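You operate a simulated robot arm through the tools that you are given. There is no shell and no other tool.

You run a simulated robot arm. Do the job below in one go: nothing can be reset, and whatever is moved stays where it is left.

Task
Switch the coffee maker off and throw the used pack in the green tub.
Fine: put the tub's lid back on and swing the basket shut. Where these are worked on the way, their far stop is far enough and under half their travel is too little: filter basket.

It is judged by the outcome, as a careful person would: the job done as asked, and still so three seconds after it is handed in. It fails if anything else is knocked over, pushed out of place, dropped, spilled or broken. A push-on lid holds only when it is set on centred and level and pressed home; a screw cap is set on level and turned clockwise until tight.

Robot
A 7-joint arm with a two-finger parallel gripper, fixed in place. Base frame: the origin is on the floor under the middle of its stand, x ahead of it, y to its left, z up; the work surface is at about z = 0.88. Units: m, degrees, N and s.
With the tool pointing down near the work surface it reaches from about 0.24 to 0.68 m from the base axis. Its first joint turns from -66.0 to 66.0 degrees. Payload 2.4 kg.
Tool frame: the origin (TCP) lies between the finger pads and is the grasp point; the fingertips stand 0.03 m ahead of it; z points along the fingers, y is the line along which they close. Largest opening 0.094 m; finger width 0.028, thickness 0.01; the body of the gripper, 0.05 by 0.096 m, starts 0.055 m behind the TCP.
Orientation is told as [roll, pitch, yaw] about the base's x, y, z axes, in that order, counted from this pose: with the fingers straight down and closing along the base's y, the tool's x points along the base's -x, its y along +y and its z along -z.

Tools
- The arm moves only by the tool send_rows. Its argument "moves" is text: rows parted by semicolons, each of 6 numbers parted by spaces: the shift along the base's x, y, z in m, then the turn, a rotation vector about the base's x, y, z in degrees. In form: x y z wx wy wz; .... A call has 1 to 20 rows; each row shifts and turns the commanded pose from where the row before left it. "fingers" is the finger opening in m, from 0 to 0.094, set as the call begins (left out, the last holds). A row lasts 0.2 s, in which the tool goes at most 0.05 m and 8.6 degrees; a call with a longer step from one row to the next is refused whole, and so is a gripper value outside its range. A pose out of reach is approached as far as the arm can. The call stops where the force on the tool passes 70 N (or 10 N more than at its start, if that is more) or the arm is blocked; 0.2 s more then pass. Each finger travels about 0.153 m/s and halts on what it meets, pressing with about 35 N; the grip force reading is that of the motor and also rises with nothing between the fingers. The clock runs only during rows and for 0.2 s after the last one: add rows that do not move to give the fingers time. It gives the time, the measured TCP pose, the force on the tool (base axes), the opening and the grip force at its end, in the units of the frame above (readings bear some noise), with the torque about the TCP (base axes, N m) and any sound that the robot's microphone picked up.
- Cameras (640 x 400 px; columns grow to the right, rows downward): "scene" is fixed at [0.0403, 0.4699, 1.4522]; the picture's right is [-0.75, -0.66, 0.00], its down [-0.31, 0.35, -0.88] and it looks along [0.59, -0.66, -0.47] (base axes); focal length 310 px, centre (320, 200). "wrist" rides on the gripper at [0.076, 0.014, -0.103] in the tool frame; the picture's right is [-0.18, 0.98, 0.00], its down [-0.75, -0.14, -0.64] and it looks along [-0.63, -0.12, 0.77] (tool axes); focal length 243 px, centre (320, 200). There is no depth. A picture from a camera that has moved, and an enlarged one, comes with that camera's place and axes in the base frame and with its lens.
- capture(camera): a new picture of that camera. No time passes.
- inspect(camera, box): a new picture of the part [left, top, right, bottom] of that camera's present view, enlarged. No time passes.
- close_job(): hands the job in; it is judged then, once.

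Nothing tells you positions but the pictures and the camera data. Unless the task says otherwise, let go and move clear before handing in.

The tools are called by a JSON object that holds its "api" and its "payload". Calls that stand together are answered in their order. send_rows: Moves the arm, as the interface text tells. Its arguments: {"type":"object","properties":{"moves":{"type":"string"},"fingers":{"type":"number"}},"required":["moves"]} The other tools are called the same way: capture (camera) takes a picture; inspect (camera, box) takes an enlarged picture of a part of a camera's view; close_job () hands the job in.

At the start:

```text
time: 0.0
ee_pos: [0.3804, -0.1226, 1.3258]
ee_rot: [0.0, -0.1, 0.0]
contact_force: [0.4, -0.3, 0.8]
wrist_torque: [0.0, 0.0, 0.01]
grip_width: 0.0941
grasp_force: 0.0
```

scene: 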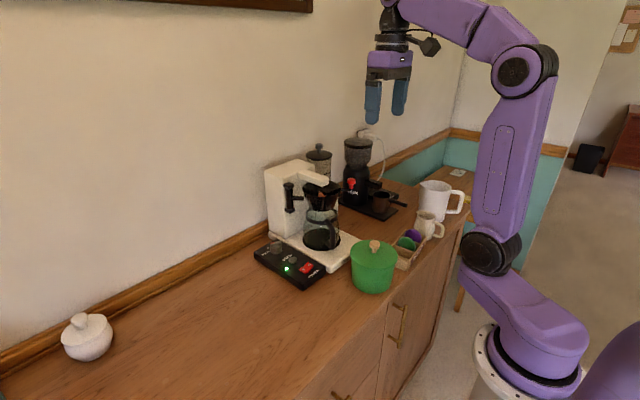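
wrist: 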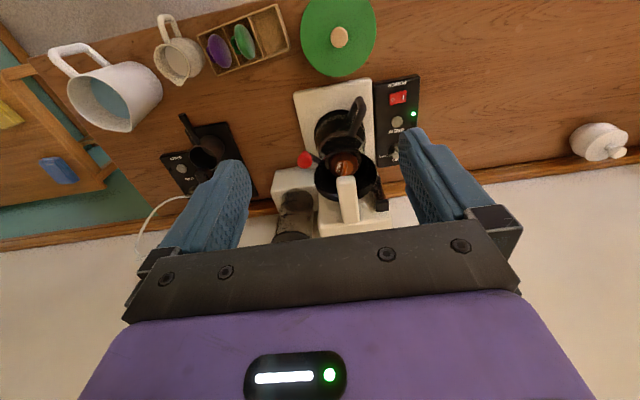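

I see a coffee maker with a control strip (red rocker switch, green LED), a green tub with a wooden-knob lid, a box of capsules and a grinder. First I'll enlarge the views to find the parts.

{"api": "inspect", "payload": {"camera": "scene", "box": [240, 130, 400, 300]}}

{"api": "inspect", "payload": {"camera": "wrist", "box": [270, 60, 440, 240]}}

{"api": "inspect", "payload": {"camera": "scene", "box": [340, 170, 480, 300]}}

{"api": "inspect", "payload": {"camera": "wrist", "box": [140, 0, 400, 160]}}

```text
2.35 times, centred on (320, 215) of scene
camera zoom: at [0.0403, 0.4699, 1.4522], right [-0.75, -0.66, 0.0], down [-0.31, 0.35, -0.88], along [0.59, -0.66, -0.47], focal length 728 px, centre (320, 165)
```

zoom: 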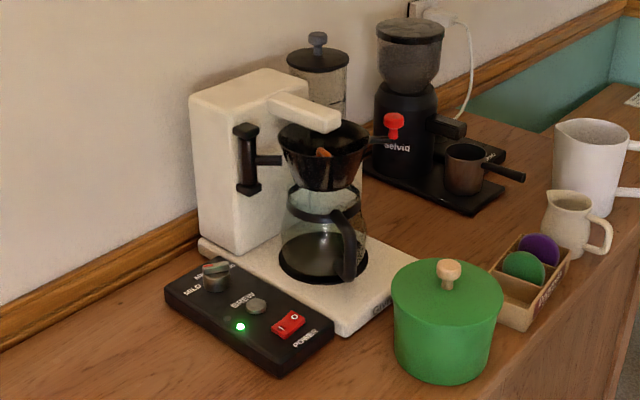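

```text
2.22 times, centred on (355, 150) of wrist
camera zoom: at [0.3048, -0.1084, 1.4286], right [0.18, 0.98, 0.0], down [0.75, -0.14, 0.64], along [0.63, -0.12, -0.77], focal length 539 px, centre (242, 311)
```

zoom: 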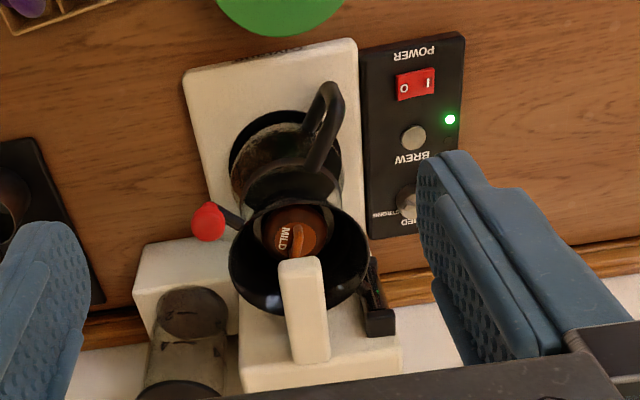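

```text
3.08 times, centred on (410, 235) of scene
camera zoom: at [0.0403, 0.4699, 1.4522], right [-0.75, -0.66, 0.0], down [-0.31, 0.35, -0.88], along [0.59, -0.66, -0.47], focal length 953 px, centre (43, 92)
```

zoom: 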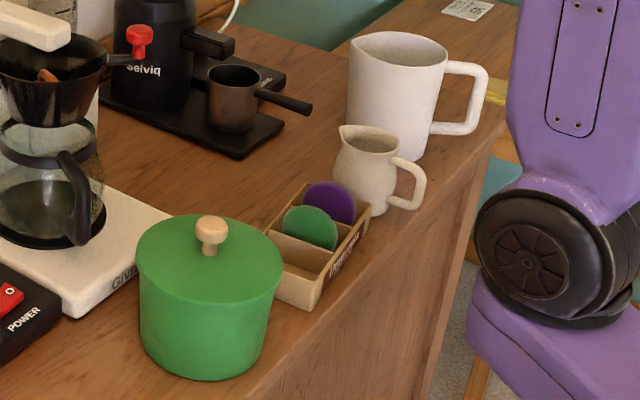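

```text
2.46 times, centred on (270, 80) of wrist
camera zoom: at [0.3048, -0.1084, 1.4286], right [0.18, 0.98, 0.0], down [0.75, -0.14, 0.64], along [0.63, -0.12, -0.77], focal length 597 px, centre (443, 495)
```

zoom: 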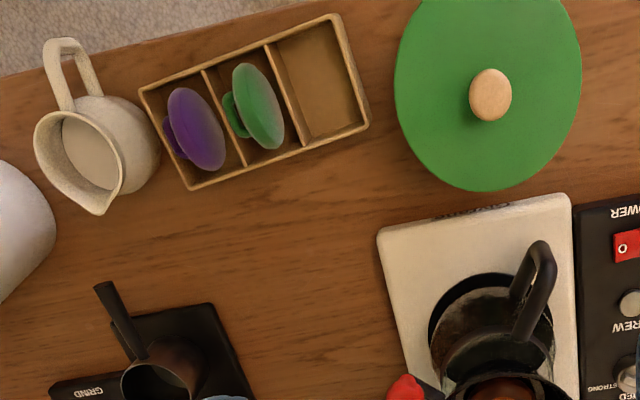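

The lid knob looks to be near (0.36, -0.09, 0.98), the switch near (0.49, 0.02, 0.915), and the basket rim near (0.55, -0.11, 1.075), with its hinge at (0.62, -0.05) and its red knob at (0.495, -0.17, 1.09). I'll enlarge the switch, the basket and the lid further.

{"api": "inspect", "payload": {"camera": "wrist", "box": [370, 70, 430, 170]}}

{"api": "inspect", "payload": {"camera": "scene", "box": [250, 235, 330, 295]}}

{"api": "inspect", "payload": {"camera": "wrist", "box": [280, 130, 400, 240]}}

{"api": "inspect", "payload": {"camera": "scene", "box": [280, 160, 370, 220]}}

{"api": "inspect", "payload": {"camera": "scene", "box": [340, 225, 410, 300]}}

```text
4.00 times, centred on (400, 120) of wrist
camera zoom: at [0.3048, -0.1084, 1.4286], right [0.18, 0.98, 0.0], down [0.75, -0.14, 0.64], along [0.63, -0.12, -0.77], focal length 970 px, centre (0, 520)
```

zoom: 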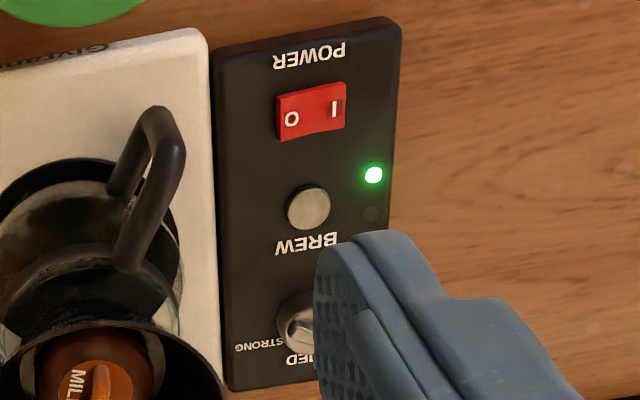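

```text
6.67 times, centred on (290, 265) of scene
camera zoom: at [0.0403, 0.4699, 1.4522], right [-0.75, -0.66, 0.0], down [-0.31, 0.35, -0.88], along [0.59, -0.66, -0.47], focal length 2064 px, centre (520, -233)
```

zoom: 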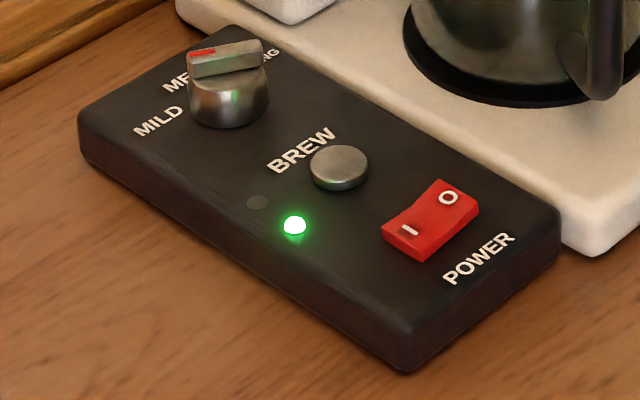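

```text
3.64 times, centred on (340, 185) of wrist
camera zoom: at [0.3048, -0.1084, 1.4286], right [0.18, 0.98, 0.0], down [0.75, -0.14, 0.64], along [0.63, -0.12, -0.77], focal length 882 px, centre (247, 254)
```

zoom: 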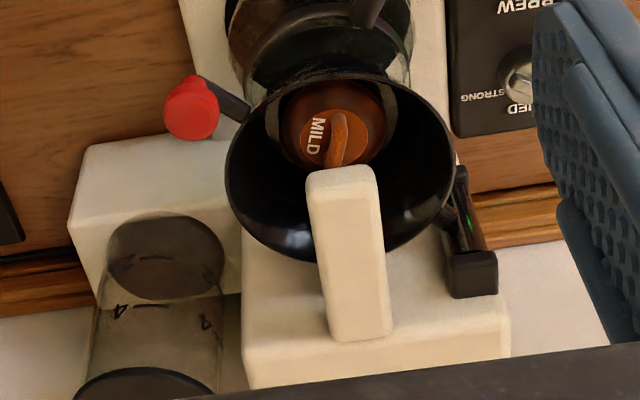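

```text
6.67 times, centred on (325, 190) of scene
camera zoom: at [0.0403, 0.4699, 1.4522], right [-0.75, -0.66, 0.0], down [-0.31, 0.35, -0.88], along [0.59, -0.66, -0.47], focal length 2064 px, centre (287, 267)
```

zoom: 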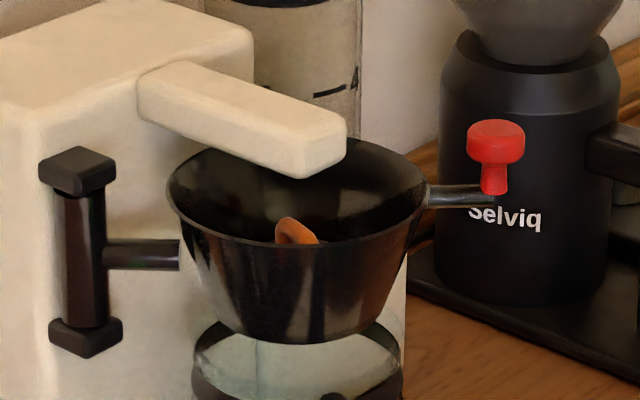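

```text
5.33 times, centred on (375, 262) of scene
camera zoom: at [0.0403, 0.4699, 1.4522], right [-0.75, -0.66, 0.0], down [-0.31, 0.35, -0.88], along [0.59, -0.66, -0.47], focal length 1651 px, centre (27, -133)
```

zoom: 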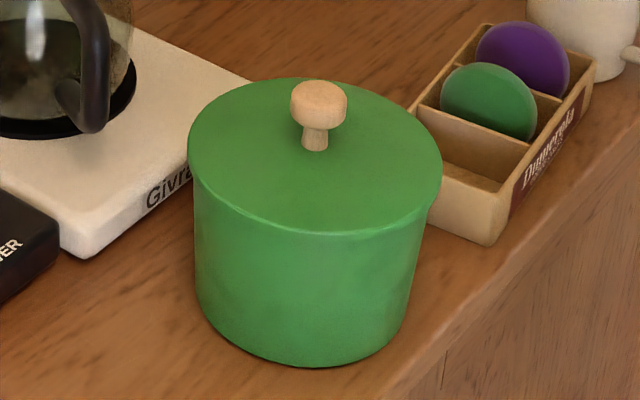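

The rocker's O end is on its -y side, near (0.492, 0.008, 0.914), and it stands up, so the machine is on. I'll close the fingers, turn the tool -90° so that the body stays clear of the carafe handle, and go above the switch.

{"api": "send_rows", "payload": {"moves": "0.01 0.0105 0 0 0 -8.2; 0.01 0.0105 0 0 0 -8.2; 0.01 0.0105 0 0 0 -8.2; 0.01 0.0105 0 0 0 -8.2; 0.01 0.0105 0 0 0 -8.2; 0.01 0.0105 0 0 0 -8.2; 0.01 0.0105 0 0 0 -8.2; 0.01 0.0105 0 0 0 -8.2; 0.01 0.0105 0 0 0 -8.2; 0.01 0.0105 0 0 0 -8.2; 0.01 0.0106 0 0 0 -8; 0 0 0 0 0 0", "fingers": 0}}

{"api": "capture", "payload": {"camera": "wrist"}}

{"api": "capture", "payload": {"camera": "scene"}}

```text
time: 2.6
ee_pos: [0.4907, -0.0071, 1.3258]
ee_rot: [0.1, -0.1, -89.9]
contact_force: [-0.5, -0.7, -0.2]
wrist_torque: [-0.03, 0.0, -0.04]
grip_width: 0.0
grasp_force: 33.3
```

```text
taken
camera wrist: at [0.5057, 0.0697, 1.4281], right [0.98, -0.19, 0.0], down [-0.14, -0.75, 0.64], along [-0.12, -0.63, -0.77], focal length 243 px, centre (320, 200)
```

wrist: 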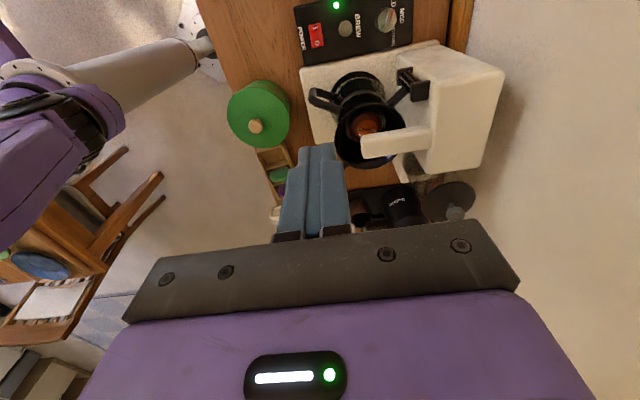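

```text
taken
```

scene: 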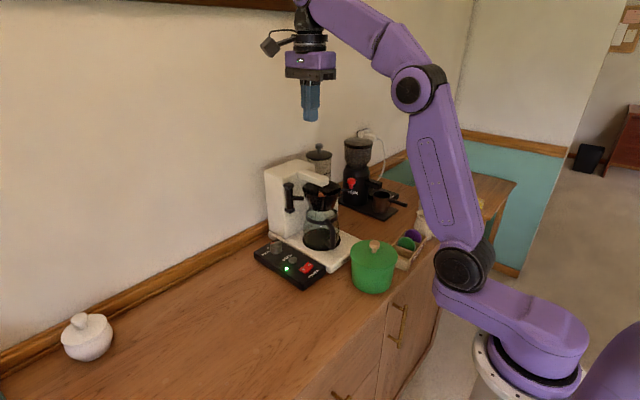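

The tool is above the switch with its wide side turned away. I'll check the switch and basket again from this new viewpoint before going down.

{"api": "inspect", "payload": {"camera": "wrist", "box": [280, 0, 440, 100]}}

{"api": "inspect", "payload": {"camera": "wrist", "box": [300, 50, 460, 170]}}

```text
4.00 times, centred on (360, 50) of wrist
camera zoom: at [0.5057, 0.0697, 1.4281], right [0.98, -0.19, 0.0], down [-0.14, -0.75, 0.64], along [-0.12, -0.63, -0.77], focal length 970 px, centre (160, 800)
```

zoom: 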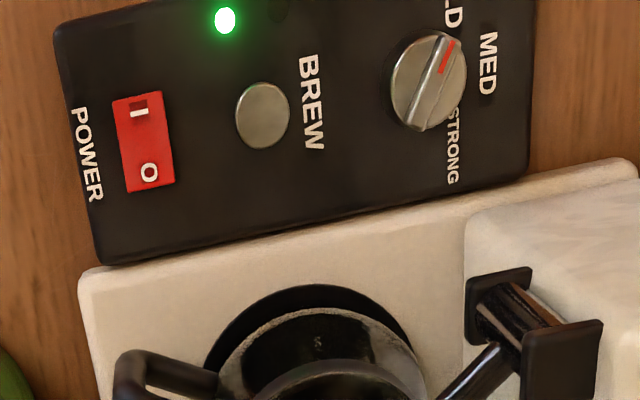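

```text
3.33 times, centred on (380, 110) of wrist
camera zoom: at [0.5057, 0.0697, 1.4281], right [0.98, -0.19, 0.0], down [-0.14, -0.75, 0.64], along [-0.12, -0.63, -0.77], focal length 809 px, centre (120, 500)
```

zoom: 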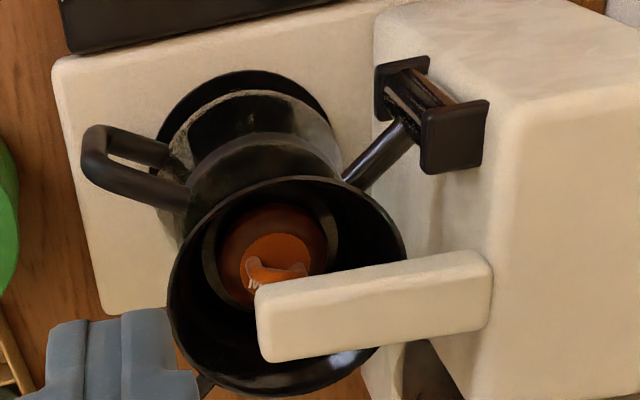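

The O mark checks out at about (0.489, 0.008, 0.914). I'll go straight down, stop just above it, and look.

{"api": "send_rows", "payload": {"moves": "-0.001 0.003 -0.04 0 0 0; 0 0 -0.04 0 0 0; 0 0 -0.04 0 0 0; 0 0 -0.04 0 0 0; 0 0 -0.04 0 0 0; 0 0 -0.04 0 0 0; 0 0 -0.04 0 0 0; 0 0 -0.04 0 0 0; 0 0 -0.035 0 0 0; 0 0 0 0 0 0"}}

{"api": "capture", "payload": {"camera": "wrist"}}

{"api": "inspect", "payload": {"camera": "scene", "box": [230, 160, 390, 300]}}

```text
time: 4.8
ee_pos: [0.4891, -0.0032, 0.9701]
ee_rot: [0.1, -0.1, -90.0]
contact_force: [-0.3, 0.3, 0.3]
wrist_torque: [-0.04, 0.02, 0.03]
grip_width: 0.0
grasp_force: 33.1
```

```text
taken
camera wrist: at [0.5042, 0.0734, 1.0729], right [0.98, -0.18, 0.0], down [-0.14, -0.75, 0.64], along [-0.12, -0.63, -0.77], focal length 243 px, centre (320, 200)
```

wrist: 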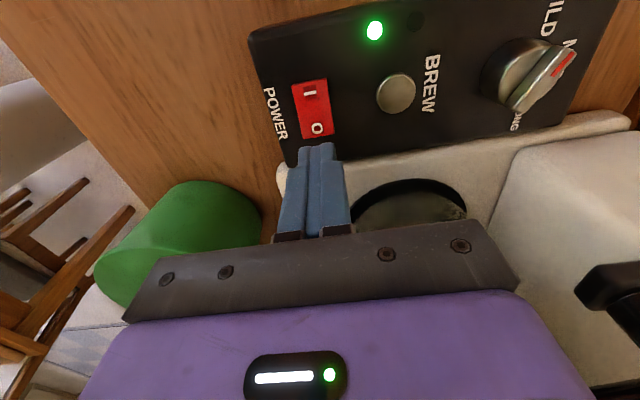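

```text
2.86 times, centred on (310, 230) of scene
camera zoom: at [0.0403, 0.4699, 1.4522], right [-0.75, -0.66, 0.0], down [-0.31, 0.35, -0.88], along [0.59, -0.66, -0.47], focal length 885 px, centre (349, 114)
```

zoom: 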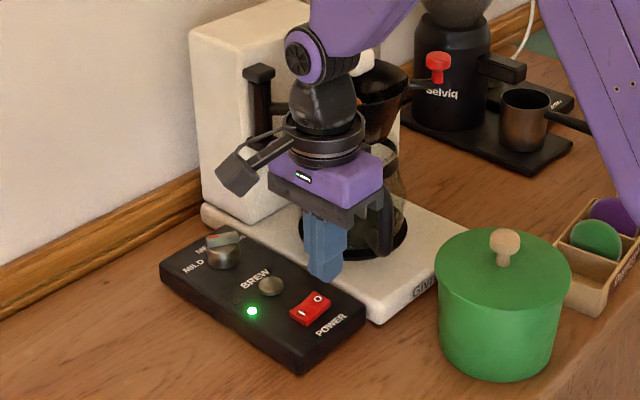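

The closed fingertips sit right over the O end. I'll press slowly.

{"api": "send_rows", "payload": {"moves": "0 0 -0.008 0 0 0; 0 0 -0.008 0 0 0; 0 0 -0.004 0 0 0; 0 0 -0.003 0 0 0; 0 0 -0.003 0 0 0; 0 0 -0.003 0 0 0; 0 0 -0.002 0 0 0; 0 0 0 0 0 0"}}

{"api": "capture", "payload": {"camera": "wrist"}}

{"api": "inspect", "payload": {"camera": "scene", "box": [250, 225, 340, 295]}}

```text
time: 6.2
ee_pos: [0.4898, -0.0052, 0.948]
ee_rot: [0.3, -0.2, -89.9]
contact_force: [-5.6, -0.1, 13.9]
wrist_torque: [0.13, 0.14, 0.12]
grip_width: 0.0
grasp_force: 32.9
stopped in row 6: the force on the tool passed its limit at 80 N (the readings are from after the stop); the commanded pose is now the measured one
```

```text
taken
camera wrist: at [0.5042, 0.0725, 1.0505], right [0.98, -0.18, 0.0], down [-0.14, -0.75, 0.64], along [-0.11, -0.63, -0.77], focal length 243 px, centre (320, 200)
```

wrist: 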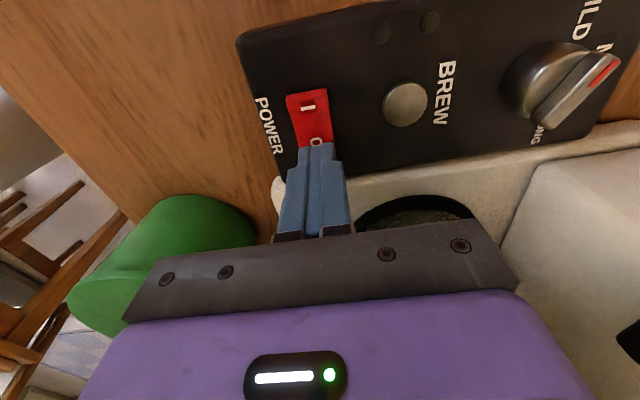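

```text
5.71 times, centred on (295, 260) of scene
camera zoom: at [0.04, 0.4699, 1.4522], right [-0.75, -0.66, 0.0], down [-0.31, 0.35, -0.88], along [0.59, -0.66, -0.47], focal length 1769 px, centre (463, -143)
```

zoom: 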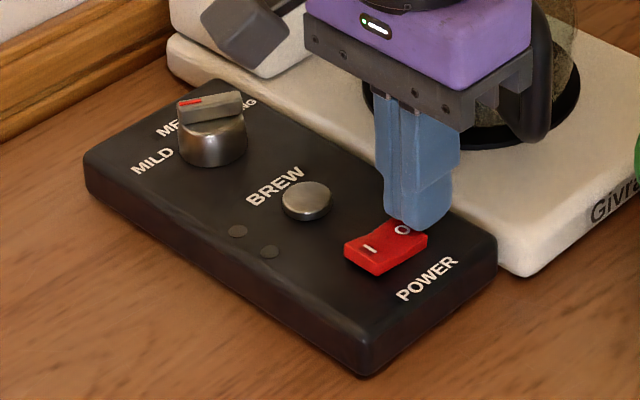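

The LED has gone out and the rocker is tipped to O. I'll lift clear, then go to look at the tub lid.

{"api": "send_rows", "payload": {"moves": "0 0 0.02 0 0 0; 0 0 0.04 0 0 0; 0 0 0.04 0 0 0; 0 0 0.04 0 0 0; -0.04 0 0.03 0 0 0; -0.045 0 0.02 0 0 0; -0.045 0 0 0 0 0; 0 0 0 0 0 0", "fingers": 0.06}}

{"api": "capture", "payload": {"camera": "wrist"}}

{"api": "inspect", "payload": {"camera": "scene", "box": [250, 225, 340, 295]}}

```text
time: 8.0
ee_pos: [0.3617, -0.0048, 1.1365]
ee_rot: [0.2, -0.1, -90.0]
contact_force: [0.4, 0.7, 0.4]
wrist_torque: [0.01, -0.02, 0.01]
grip_width: 0.06
grasp_force: 0.0
```

```text
taken
camera wrist: at [0.3745, 0.0723, 1.2394], right [0.98, -0.18, 0.0], down [-0.14, -0.75, 0.64], along [-0.12, -0.63, -0.77], focal length 243 px, centre (320, 200)
```

wrist: 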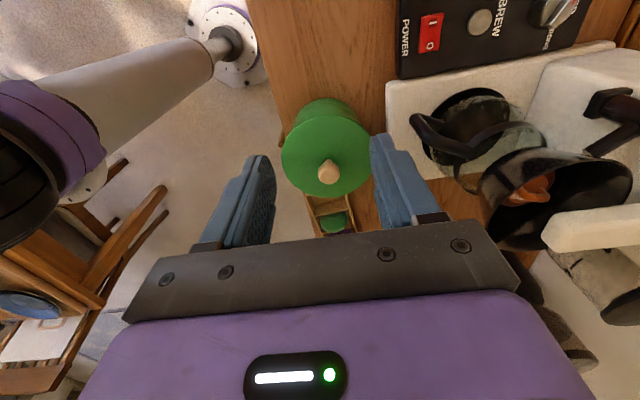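

```text
5.71 times, centred on (295, 260) of scene
camera zoom: at [0.0403, 0.4699, 1.4522], right [-0.75, -0.66, 0.0], down [-0.31, 0.35, -0.88], along [0.59, -0.66, -0.47], focal length 1769 px, centre (463, -143)
```

zoom: 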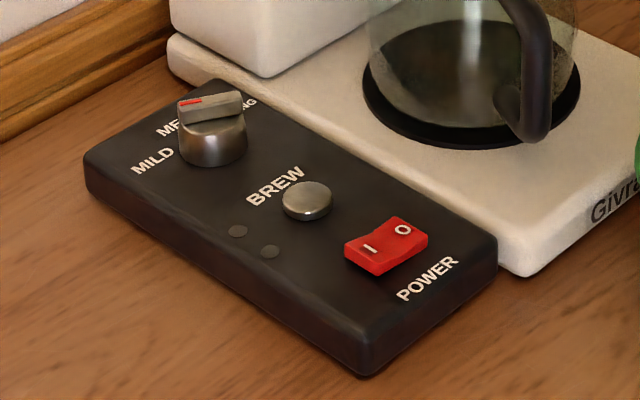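

The rocker stays at O with the light out. Next I'll pin down the lid knob.

{"api": "inspect", "payload": {"camera": "wrist", "box": [270, 80, 390, 240]}}

{"api": "inspect", "payload": {"camera": "scene", "box": [345, 230, 405, 300]}}

```text
2.50 times, centred on (330, 160) of wrist
camera zoom: at [0.3745, 0.0723, 1.2394], right [0.98, -0.18, 0.0], down [-0.14, -0.75, 0.64], along [-0.12, -0.63, -0.77], focal length 606 px, centre (295, 300)
```

zoom: 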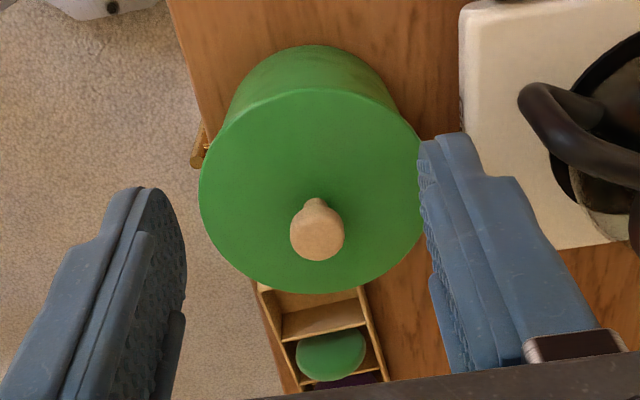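

```text
5.71 times, centred on (375, 265) of scene
camera zoom: at [0.0403, 0.4699, 1.4522], right [-0.75, -0.66, 0.0], down [-0.31, 0.35, -0.88], along [0.59, -0.66, -0.47], focal length 1769 px, centre (6, -171)
```

zoom: 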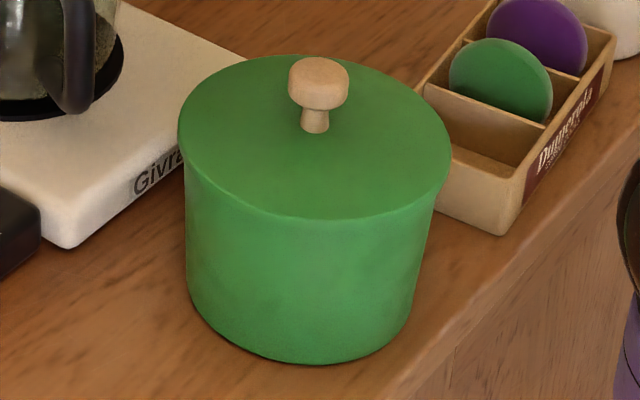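

The lid top is at about z 0.966, and the knob cap is centred near (0.355, -0.092, 0.994). I'll move over it and come down with the fingers open.

{"api": "send_rows", "payload": {"moves": "-0.003 -0.043 0 0 0 0; -0.0037 -0.044 0 0 0 0; 0 0 -0.04 0 0 0; 0 0 -0.03 0 0 0; 0 0 -0.02 0 0 0; 0 0 0 0 0 0"}}

{"api": "capture", "payload": {"camera": "wrist"}}

{"api": "inspect", "payload": {"camera": "scene", "box": [335, 200, 425, 300]}}

```text
time: 9.4
ee_pos: [0.3539, -0.0919, 1.0473]
ee_rot: [0.2, -0.1, -90.1]
contact_force: [0.7, 0.1, 0.4]
wrist_torque: [-0.02, 0.01, 0.0]
grip_width: 0.0601
grasp_force: 0.0
```

```text
taken
camera wrist: at [0.368, -0.0139, 1.1495], right [0.98, -0.18, 0.0], down [-0.14, -0.75, 0.64], along [-0.11, -0.63, -0.77], focal length 243 px, centre (320, 200)
```

wrist: 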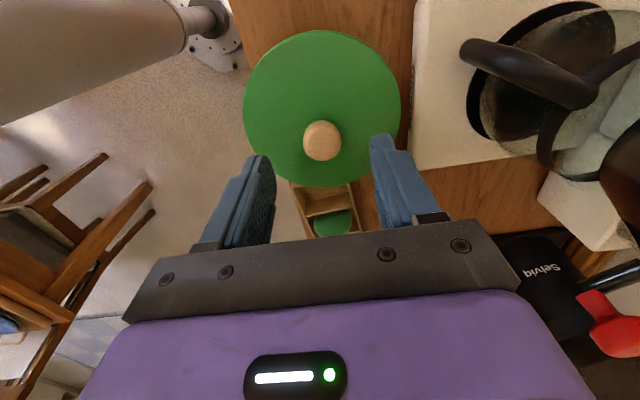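

```text
4.00 times, centred on (380, 250) of scene
camera zoom: at [0.0403, 0.4699, 1.4522], right [-0.75, -0.66, 0.0], down [-0.31, 0.35, -0.88], along [0.59, -0.66, -0.47], focal length 1238 px, centre (80, 0)
```

zoom: 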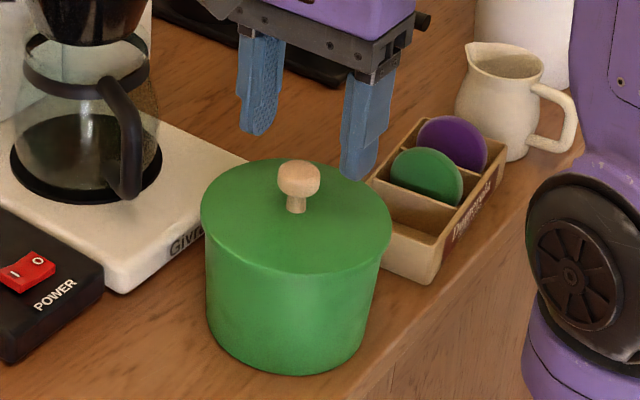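

The knob is centred between the fingers. I'll go down to the cap and grip it.

{"api": "send_rows", "payload": {"moves": "0.001 0.003 -0.02 0 0 0; 0 0 -0.015 0 0 0; 0 0 -0.01 0 0 0; 0 0 0 0 0 0"}}

{"api": "capture", "payload": {"camera": "wrist"}}

{"api": "inspect", "payload": {"camera": "scene", "box": [335, 200, 425, 300]}}

```text
time: 10.4
ee_pos: [0.3548, -0.088, 1.0023]
ee_rot: [0.4, -0.1, -89.9]
contact_force: [-5.8, 3.5, 48.0]
wrist_torque: [0.18, 1.27, -0.08]
grip_width: 0.0598
grasp_force: 0.4
```

```text
taken
camera wrist: at [0.3686, -0.0113, 1.1059], right [0.98, -0.18, 0.01], down [-0.15, -0.75, 0.64], along [-0.11, -0.63, -0.77], focal length 243 px, centre (320, 200)
```

wrist: 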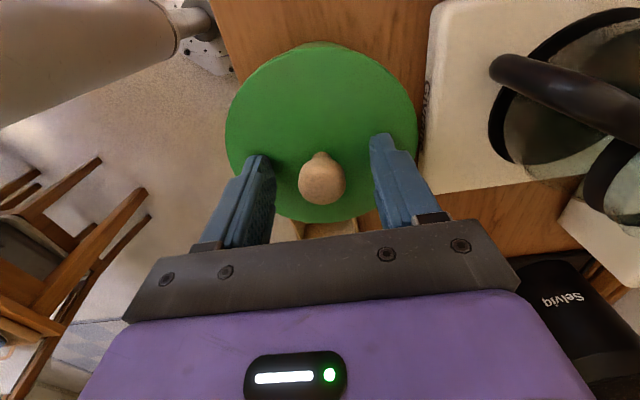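

```text
4.00 times, centred on (380, 250) of scene
camera zoom: at [0.0396, 0.4702, 1.4521], right [-0.75, -0.66, 0.0], down [-0.31, 0.35, -0.88], along [0.59, -0.66, -0.47], focal length 1238 px, centre (80, 0)
```

zoom: 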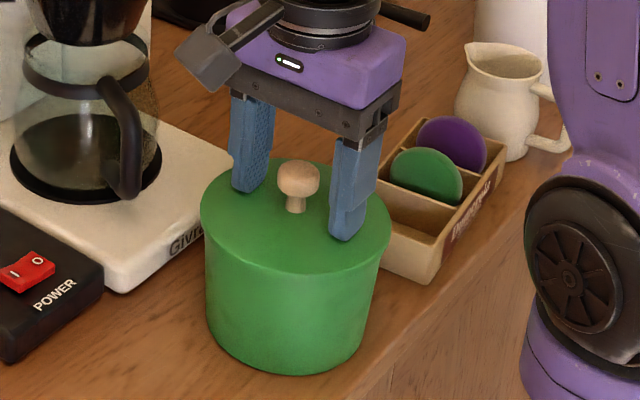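

The tips are touching the lid top at about z 0.972. I'll ease up 4 mm, shift slightly, and close on the knob.

{"api": "send_rows", "payload": {"moves": "0 0.002 0.005 0 0 0; 0 0.001 0 0 0 0"}}

{"api": "send_rows", "payload": {"moves": "0 0 0 0 0 0; 0 0 0 0 0 0; 0 0 0 0 0 0", "fingers": 0.0}}

{"api": "capture", "payload": {"camera": "wrist"}}

{"api": "inspect", "payload": {"camera": "scene", "box": [335, 200, 425, 300]}}

```text
time: 11.0
ee_pos: [0.3537, -0.0861, 1.0073]
ee_rot: [0.3, -0.1, -90.0]
contact_force: [-1.2, 0.0, 0.5]
wrist_torque: [-0.02, 0.0, -0.02]
grip_width: 0.0599
grasp_force: 0.1
```

```text
time: 11.8
ee_pos: [0.3555, -0.0846, 1.0062]
ee_rot: [0.2, 0.0, -90.0]
contact_force: [-0.2, -0.5, -0.4]
wrist_torque: [-0.02, 0.01, 0.0]
grip_width: 0.0241
grasp_force: 35.1
heard: snap
```

```text
taken
camera wrist: at [0.3688, -0.0088, 1.1098], right [0.98, -0.18, 0.0], down [-0.14, -0.75, 0.64], along [-0.11, -0.63, -0.77], focal length 243 px, centre (320, 200)
```

wrist: 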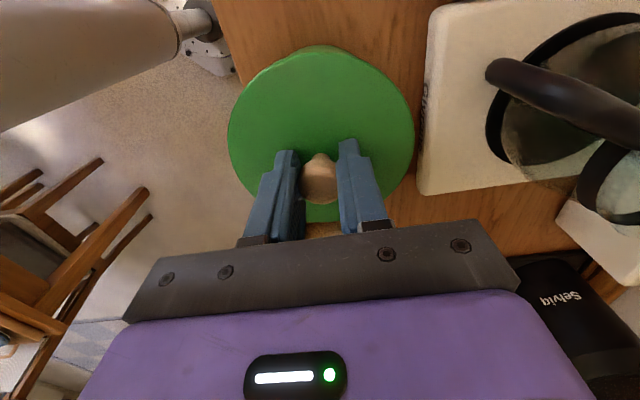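

```text
4.00 times, centred on (380, 250) of scene
camera zoom: at [0.0403, 0.4699, 1.4522], right [-0.75, -0.66, 0.0], down [-0.31, 0.35, -0.88], along [0.59, -0.66, -0.47], focal length 1238 px, centre (80, 0)
```

zoom: 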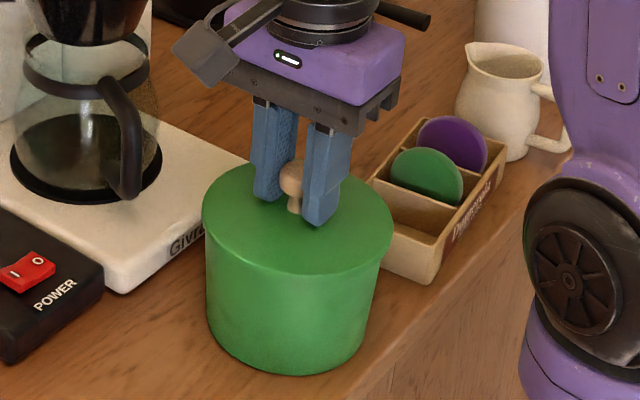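

The knob is gripped (24 mm), and the snap suggests the lid is loose. I'll lift it gently and watch the tub.

{"api": "send_rows", "payload": {"moves": "0 0 0.005 0 0 0; 0 0 0.005 0 0 0; 0 0 0.01 0 0 0; 0 0 0.01 0 0 0; 0 0 0 0 0 0"}}

{"api": "capture", "payload": {"camera": "wrist"}}

{"api": "inspect", "payload": {"camera": "scene", "box": [335, 200, 425, 300]}}

```text
time: 13.0
ee_pos: [0.3558, -0.0864, 1.0362]
ee_rot: [0.2, -0.1, -90.0]
contact_force: [0.3, 0.7, -0.7]
wrist_torque: [0.02, 0.01, 0.02]
grip_width: 0.0242
grasp_force: 35.0
```

```text
taken
camera wrist: at [0.3692, -0.0086, 1.1396], right [0.98, -0.18, 0.0], down [-0.14, -0.75, 0.64], along [-0.12, -0.63, -0.77], focal length 243 px, centre (320, 200)
```

wrist: 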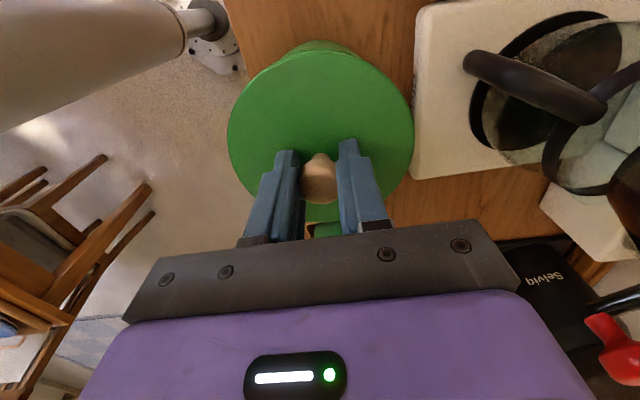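

```text
4.00 times, centred on (380, 250) of scene
camera zoom: at [0.0403, 0.4699, 1.4522], right [-0.75, -0.66, 0.0], down [-0.31, 0.35, -0.88], along [0.59, -0.66, -0.47], focal length 1238 px, centre (80, 0)
```

zoom: 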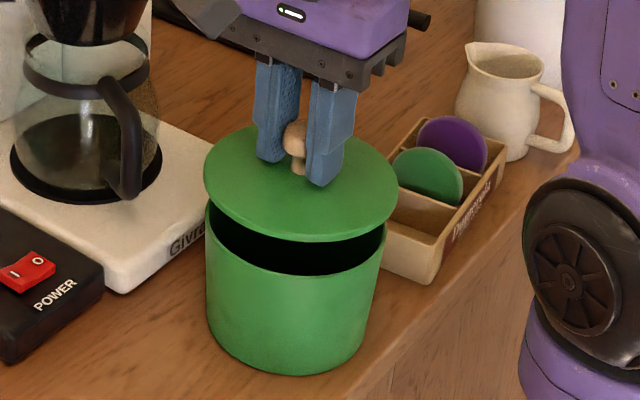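

The lid came off level and the tub stayed put. I'll carry the lid to the clear counter near (0.40, 0.21).

{"api": "send_rows", "payload": {"moves": "0 0 0.04 0 0 0; 0 0 0.04 0 0 0; 0.006 0.04 0 0 0 0; 0.006 0.04 0 0 0 0; 0.006 0.04 0 0 0 0; 0.006 0.04 0 0 0 0; 0.006 0.04 0 0 0 0; 0.006 0.04 0 0 0 0; 0.01 0.04 0 0 0 0; 0 0.016 -0.03 0 0 0; 0 0 -0.04 0 0 0; 0 0 -0.04 0 0 0; 0 0 -0.03 0 0 0; 0 0 -0.01 0 0 0; 0 0 0 0 0 0"}}

{"api": "capture", "payload": {"camera": "wrist"}}

{"api": "capture", "payload": {"camera": "scene"}}

```text
time: 16.2
ee_pos: [0.4014, 0.2106, 0.9658]
ee_rot: [0.2, 0.0, -90.0]
contact_force: [0.2, -0.6, 0.2]
wrist_torque: [0.0, 0.01, 0.0]
grip_width: 0.0239
grasp_force: 35.1
```

```text
taken
camera wrist: at [0.4149, 0.2878, 1.0691], right [0.98, -0.18, 0.0], down [-0.14, -0.75, 0.64], along [-0.11, -0.63, -0.77], focal length 243 px, centre (320, 200)
```

wrist: 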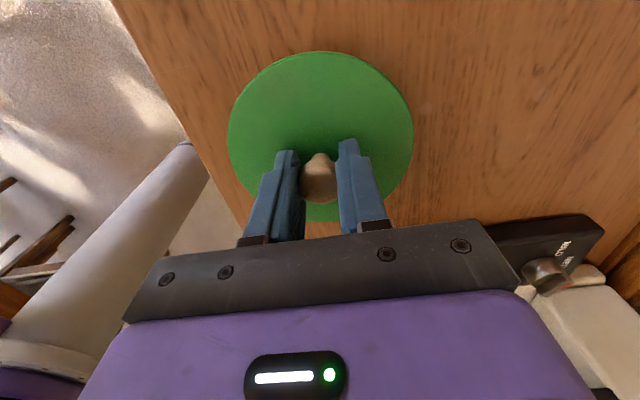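

```text
taken
```

scene: 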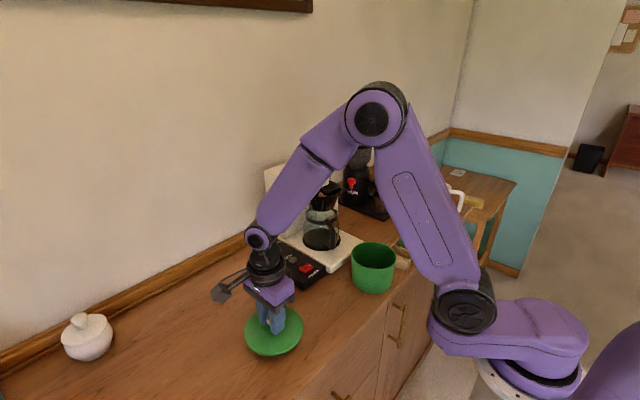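

The lid is over clear counter, well inside the front edge. I'll lower it in small steps until it touches.

{"api": "send_rows", "payload": {"moves": "0 0 -0.008 0 0 0; 0 0 -0.008 0 0 0; 0 0 -0.004 0 0 0; 0 0 -0.003 0 0 0; 0 0 0 0 0 0"}}

{"api": "inspect", "payload": {"camera": "scene", "box": [220, 260, 330, 370]}}

```text
time: 17.4
ee_pos: [0.4007, 0.2108, 0.9438]
ee_rot: [0.2, -0.1, -90.0]
contact_force: [0.0, -0.5, -0.7]
wrist_torque: [0.0, 0.03, 0.01]
grip_width: 0.0243
grasp_force: 35.0
```

```text
3.64 times, centred on (275, 315) of scene
camera zoom: at [0.0403, 0.4699, 1.4522], right [-0.75, -0.66, 0.0], down [-0.31, 0.35, -0.88], along [0.59, -0.66, -0.47], focal length 1126 px, centre (484, -218)
```

zoom: 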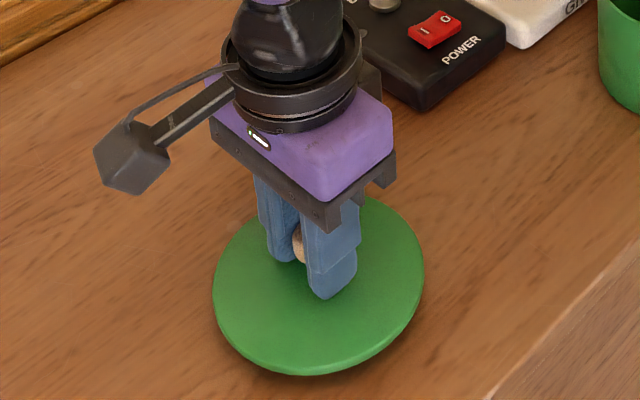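

{"api": "send_rows", "payload": {"moves": "0 0 -0.003 0 0 0; 0 0 -0.002 0 0 0; 0 0 -0.002 0 0 0; 0 0 0 0 0 0"}}

{"api": "inspect", "payload": {"camera": "scene", "box": [220, 260, 330, 370]}}

```text
time: 18.4
ee_pos: [0.3997, 0.212, 0.9365]
ee_rot: [0.3, -0.1, -90.0]
contact_force: [0.7, -0.4, -0.3]
wrist_torque: [0.04, -0.01, -0.02]
grip_width: 0.0239
grasp_force: 35.1
```

```text
3.64 times, centred on (275, 315) of scene
camera zoom: at [0.0403, 0.4699, 1.4522], right [-0.75, -0.66, 0.0], down [-0.31, 0.35, -0.88], along [0.59, -0.66, -0.47], focal length 1126 px, centre (484, -218)
```

zoom: 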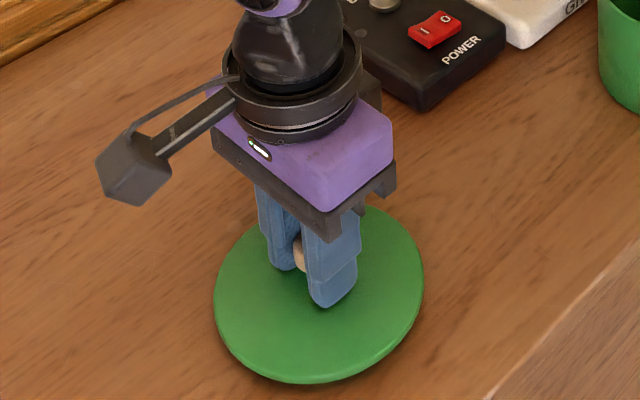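

No contact yet. I'll keep lowering in small steps.

{"api": "send_rows", "payload": {"moves": "0 0 -0.002 0 0 0; 0 0 -0.002 0 0 0; 0 0 -0.0015 0 0 0; 0 0 0 0 0 0"}}

{"api": "send_rows", "payload": {"moves": "0 0 -0.0015 0 0 0; 0 0 -0.0015 0 0 0; 0 0 0 0 0 0"}}

{"api": "inspect", "payload": {"camera": "scene", "box": [220, 260, 330, 370]}}

```text
time: 19.4
ee_pos: [0.4006, 0.2103, 0.9301]
ee_rot: [0.2, -0.1, -89.9]
contact_force: [-0.3, -0.7, 0.0]
wrist_torque: [0.03, -0.02, 0.03]
grip_width: 0.0241
grasp_force: 34.5
```

```text
time: 20.2
ee_pos: [0.4009, 0.2108, 0.9296]
ee_rot: [0.3, 0.0, -90.0]
contact_force: [-0.1, 0.0, 2.7]
wrist_torque: [-0.07, 0.05, -0.03]
grip_width: 0.0241
grasp_force: 35.0
```

```text
3.64 times, centred on (275, 315) of scene
camera zoom: at [0.0403, 0.4699, 1.4522], right [-0.75, -0.66, 0.0], down [-0.31, 0.35, -0.88], along [0.59, -0.66, -0.47], focal length 1126 px, centre (484, -218)
```

zoom: 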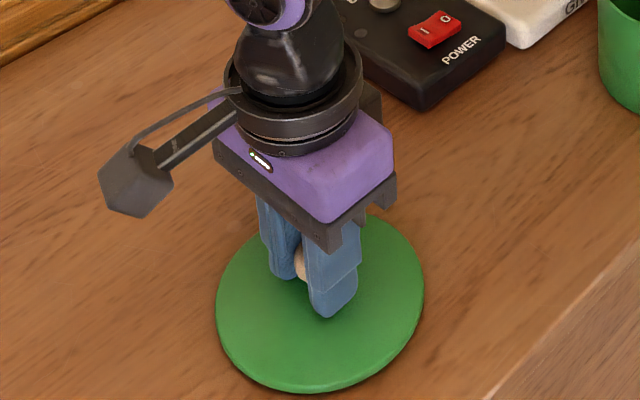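

The lid rests on the counter (2.7 N). I'll release it and rise straight up.

{"api": "send_rows", "payload": {"moves": "0 0 0 0 0 0; 0 0 0 0 0 0", "fingers": 0.06}}

{"api": "send_rows", "payload": {"moves": "0 0 0.02 0 0 0; 0 0 0.04 0 0 0; 0 0 0.05 0 0 0; 0 0 0.05 0 0 0; 0 0 0.05 0 0 0; 0 0 0.05 0 0 0; 0 0 0 0 0 0"}}

{"api": "capture", "payload": {"camera": "wrist"}}

{"api": "capture", "payload": {"camera": "scene"}}

```text
time: 20.8
ee_pos: [0.4014, 0.211, 0.9286]
ee_rot: [0.3, -0.2, -90.0]
contact_force: [-0.4, -0.5, -1.3]
wrist_torque: [-0.03, -0.02, -0.03]
grip_width: 0.0599
grasp_force: 0.2
```

```text
time: 22.4
ee_pos: [0.3999, 0.2113, 1.1892]
ee_rot: [0.2, 0.0, -90.0]
contact_force: [0.0, -0.1, 0.0]
wrist_torque: [0.02, -0.02, 0.0]
grip_width: 0.0598
grasp_force: 0.0
```

```text
taken
camera wrist: at [0.4149, 0.2875, 1.2917], right [0.98, -0.18, 0.0], down [-0.14, -0.75, 0.64], along [-0.12, -0.63, -0.77], focal length 243 px, centre (320, 200)
```

wrist: 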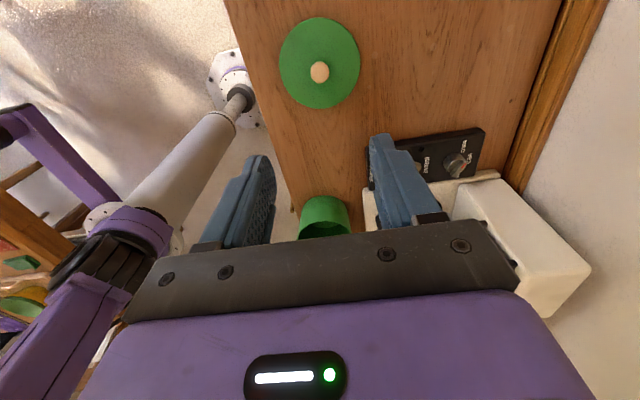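

```text
taken
```

scene: 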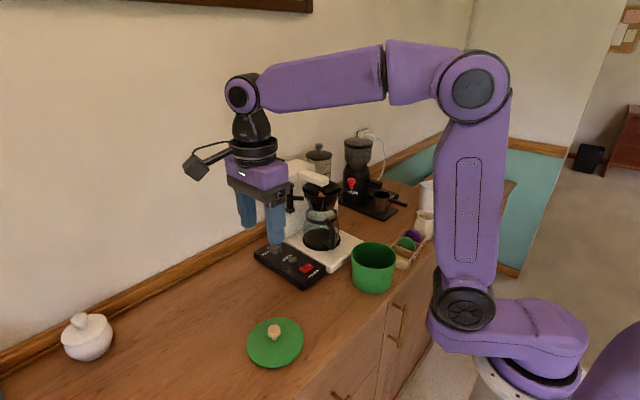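

The lid lies flat on the counter. Next I'll go up and over to the red knob of the basket, turning the tool back to 0° on the way.

{"api": "send_rows", "payload": {"moves": "0 0 0.03 0 0 8.2; 0 0 0.03 0 0 8.2; 0.009 -0.038 0 0 0 8.2; 0.009 -0.038 0 0 0 8.2; 0.009 -0.038 0 0 0 8.2; 0.009 -0.038 0 0 0 8.2; 0.009 -0.038 0 0 0 8.2; 0.009 -0.038 0 0 0 8.2; 0.009 -0.038 0 0 0 8.2; 0.009 -0.038 0 0 0 8.2; 0.009 -0.038 0 0 0 8; 0.008 -0.036 0 0 0 0; 0 0 0 0 0 0", "fingers": 0.05}}

{"api": "capture", "payload": {"camera": "wrist"}}

{"api": "capture", "payload": {"camera": "scene"}}

```text
time: 25.2
ee_pos: [0.4892, -0.1677, 1.2487]
ee_rot: [0.3, -0.1, 0.1]
contact_force: [0.7, 0.1, -0.9]
wrist_torque: [0.02, 0.02, -0.01]
grip_width: 0.05
grasp_force: 0.0
```

```text
taken
camera wrist: at [0.4135, -0.1532, 1.3513], right [0.18, 0.98, 0.0], down [0.75, -0.14, 0.64], along [0.63, -0.11, -0.77], focal length 243 px, centre (320, 200)
```

wrist: 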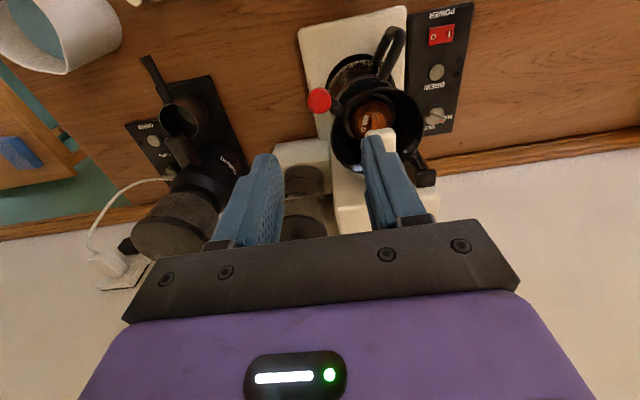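

```text
taken
```

scene: 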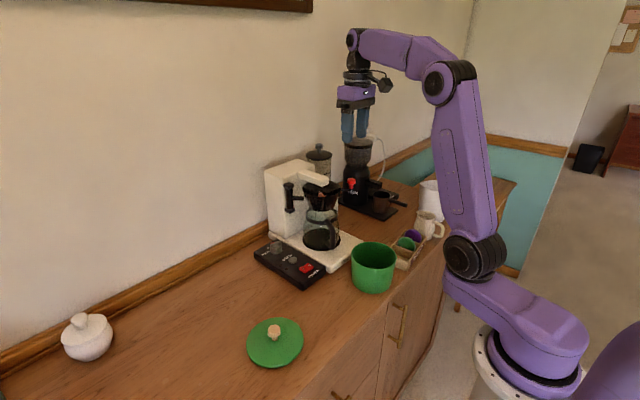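

The knob comes out at (0.490, -0.168, 1.10), directly under the tool. I'll come down with the fingers on either side of it.

{"api": "send_rows", "payload": {"moves": "0.001 0 -0.04 0 0 0; 0 0 -0.04 0 0 0; 0 0 -0.015 0 0 0; 0 0 0 0 0 0"}}

{"api": "capture", "payload": {"camera": "wrist"}}

{"api": "inspect", "payload": {"camera": "scene", "box": [270, 130, 410, 230]}}

```text
time: 26.2
ee_pos: [0.4897, -0.1672, 1.1541]
ee_rot: [0.3, -0.2, 0.0]
contact_force: [0.3, 0.2, 0.6]
wrist_torque: [0.02, 0.01, 0.0]
grip_width: 0.05
grasp_force: 0.1
```

```text
taken
camera wrist: at [0.4141, -0.1526, 1.2564], right [0.18, 0.98, 0.0], down [0.75, -0.14, 0.64], along [0.63, -0.11, -0.77], focal length 243 px, centre (320, 200)
```

wrist: 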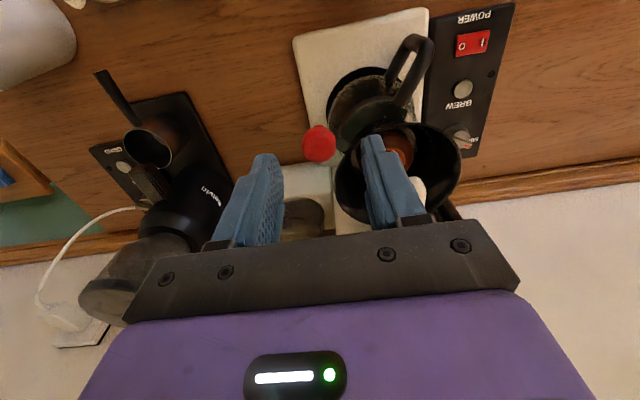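

```text
4.00 times, centred on (340, 180) of scene
camera zoom: at [0.0403, 0.4699, 1.4522], right [-0.75, -0.66, 0.0], down [-0.31, 0.35, -0.88], along [0.59, -0.66, -0.47], focal length 1238 px, centre (240, 280)
```

zoom: 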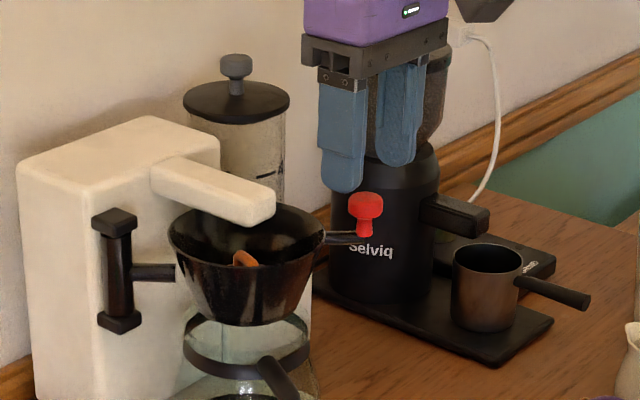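

The knob sits centred. I'll narrow the opening to 36 mm as a loose cage, lower until the tips straddle the red cap above the rim height, and start the swing.

{"api": "send_rows", "payload": {"moves": "0.001 0 0 0 0 0; 0 0 -0.015 0 0 0; 0 0 -0.01 0 0 0; 0 0 -0.008 0 0 0; 0 0 0 0 0 0", "fingers": 0.036}}

{"api": "capture", "payload": {"camera": "wrist"}}

{"api": "inspect", "payload": {"camera": "scene", "box": [270, 130, 410, 230]}}

```text
time: 27.4
ee_pos: [0.4903, -0.1674, 1.1213]
ee_rot: [0.3, -0.1, 0.0]
contact_force: [0.3, 0.5, 0.4]
wrist_torque: [-0.02, 0.02, 0.01]
grip_width: 0.0362
grasp_force: 0.0
```

```text
taken
camera wrist: at [0.4152, -0.1533, 1.2233], right [0.18, 0.98, 0.0], down [0.75, -0.14, 0.64], along [0.63, -0.11, -0.77], focal length 243 px, centre (320, 200)
```

wrist: 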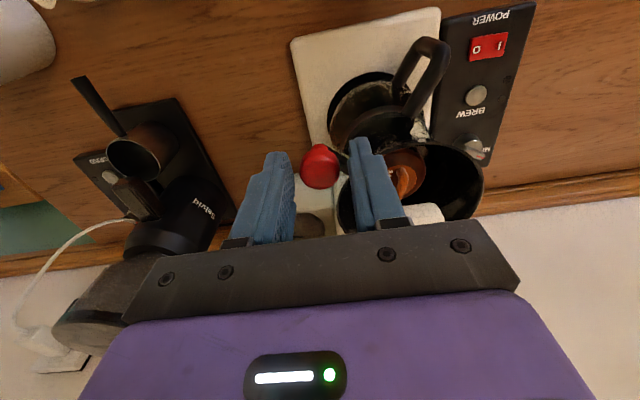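

```text
4.00 times, centred on (340, 180) of scene
camera zoom: at [0.0403, 0.4699, 1.4522], right [-0.75, -0.66, 0.0], down [-0.31, 0.35, -0.88], along [0.59, -0.66, -0.47], focal length 1238 px, centre (240, 280)
```

zoom: 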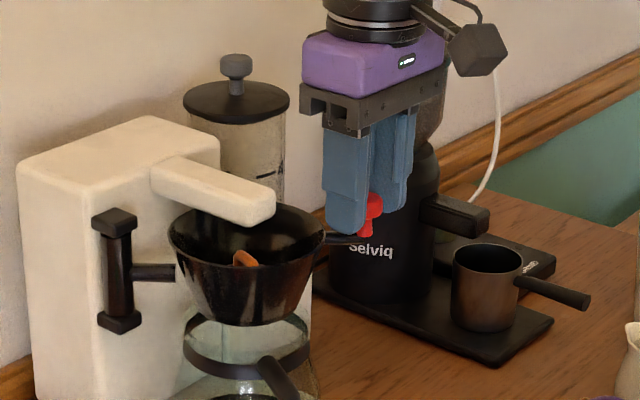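

The fingers straddle the red knob. I'll take up the slack and start swinging along the arc.

{"api": "send_rows", "payload": {"moves": "0 0.004 0 0 0 0; -0.005 0.006 0 0 0 0; -0.005 0.006 0 0 0 0; -0.005 0.006 0 0 0 0; -0.005 0.006 0 0 0 0; -0.005 0.0088 0 0 0 0; -0.005 0.0088 0 0 0 0; -0.005 0.0088 0 0 0 0; 0 0 0 0 0 0"}}

{"api": "capture", "payload": {"camera": "wrist"}}

{"api": "inspect", "payload": {"camera": "scene", "box": [250, 130, 410, 250]}}

```text
time: 29.4
ee_pos: [0.4565, -0.1123, 1.1197]
ee_rot: [0.3, 0.0, 0.1]
contact_force: [-0.1, 0.3, -0.4]
wrist_torque: [-0.01, 0.0, 0.0]
grip_width: 0.0359
grasp_force: 0.0
```

```text
taken
camera wrist: at [0.3807, -0.098, 1.2232], right [0.18, 0.98, 0.0], down [0.75, -0.14, 0.64], along [0.63, -0.11, -0.77], focal length 243 px, centre (320, 200)
```

wrist: 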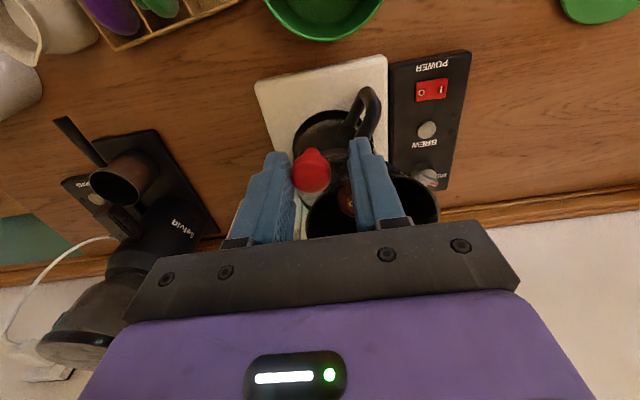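

```text
3.33 times, centred on (330, 190) of scene
camera zoom: at [0.0403, 0.4699, 1.4522], right [-0.75, -0.66, 0.0], down [-0.31, 0.35, -0.88], along [0.59, -0.66, -0.47], focal length 1032 px, centre (287, 233)
```

zoom: 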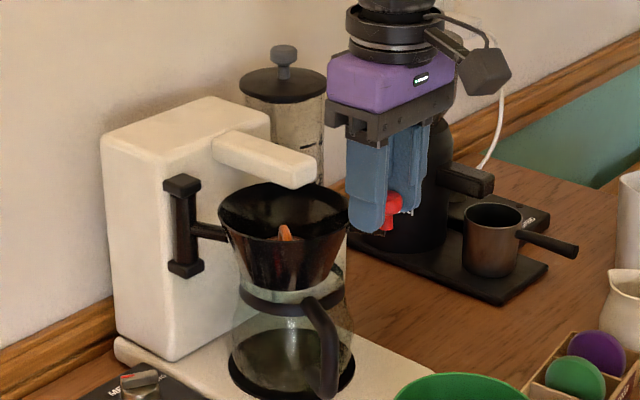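

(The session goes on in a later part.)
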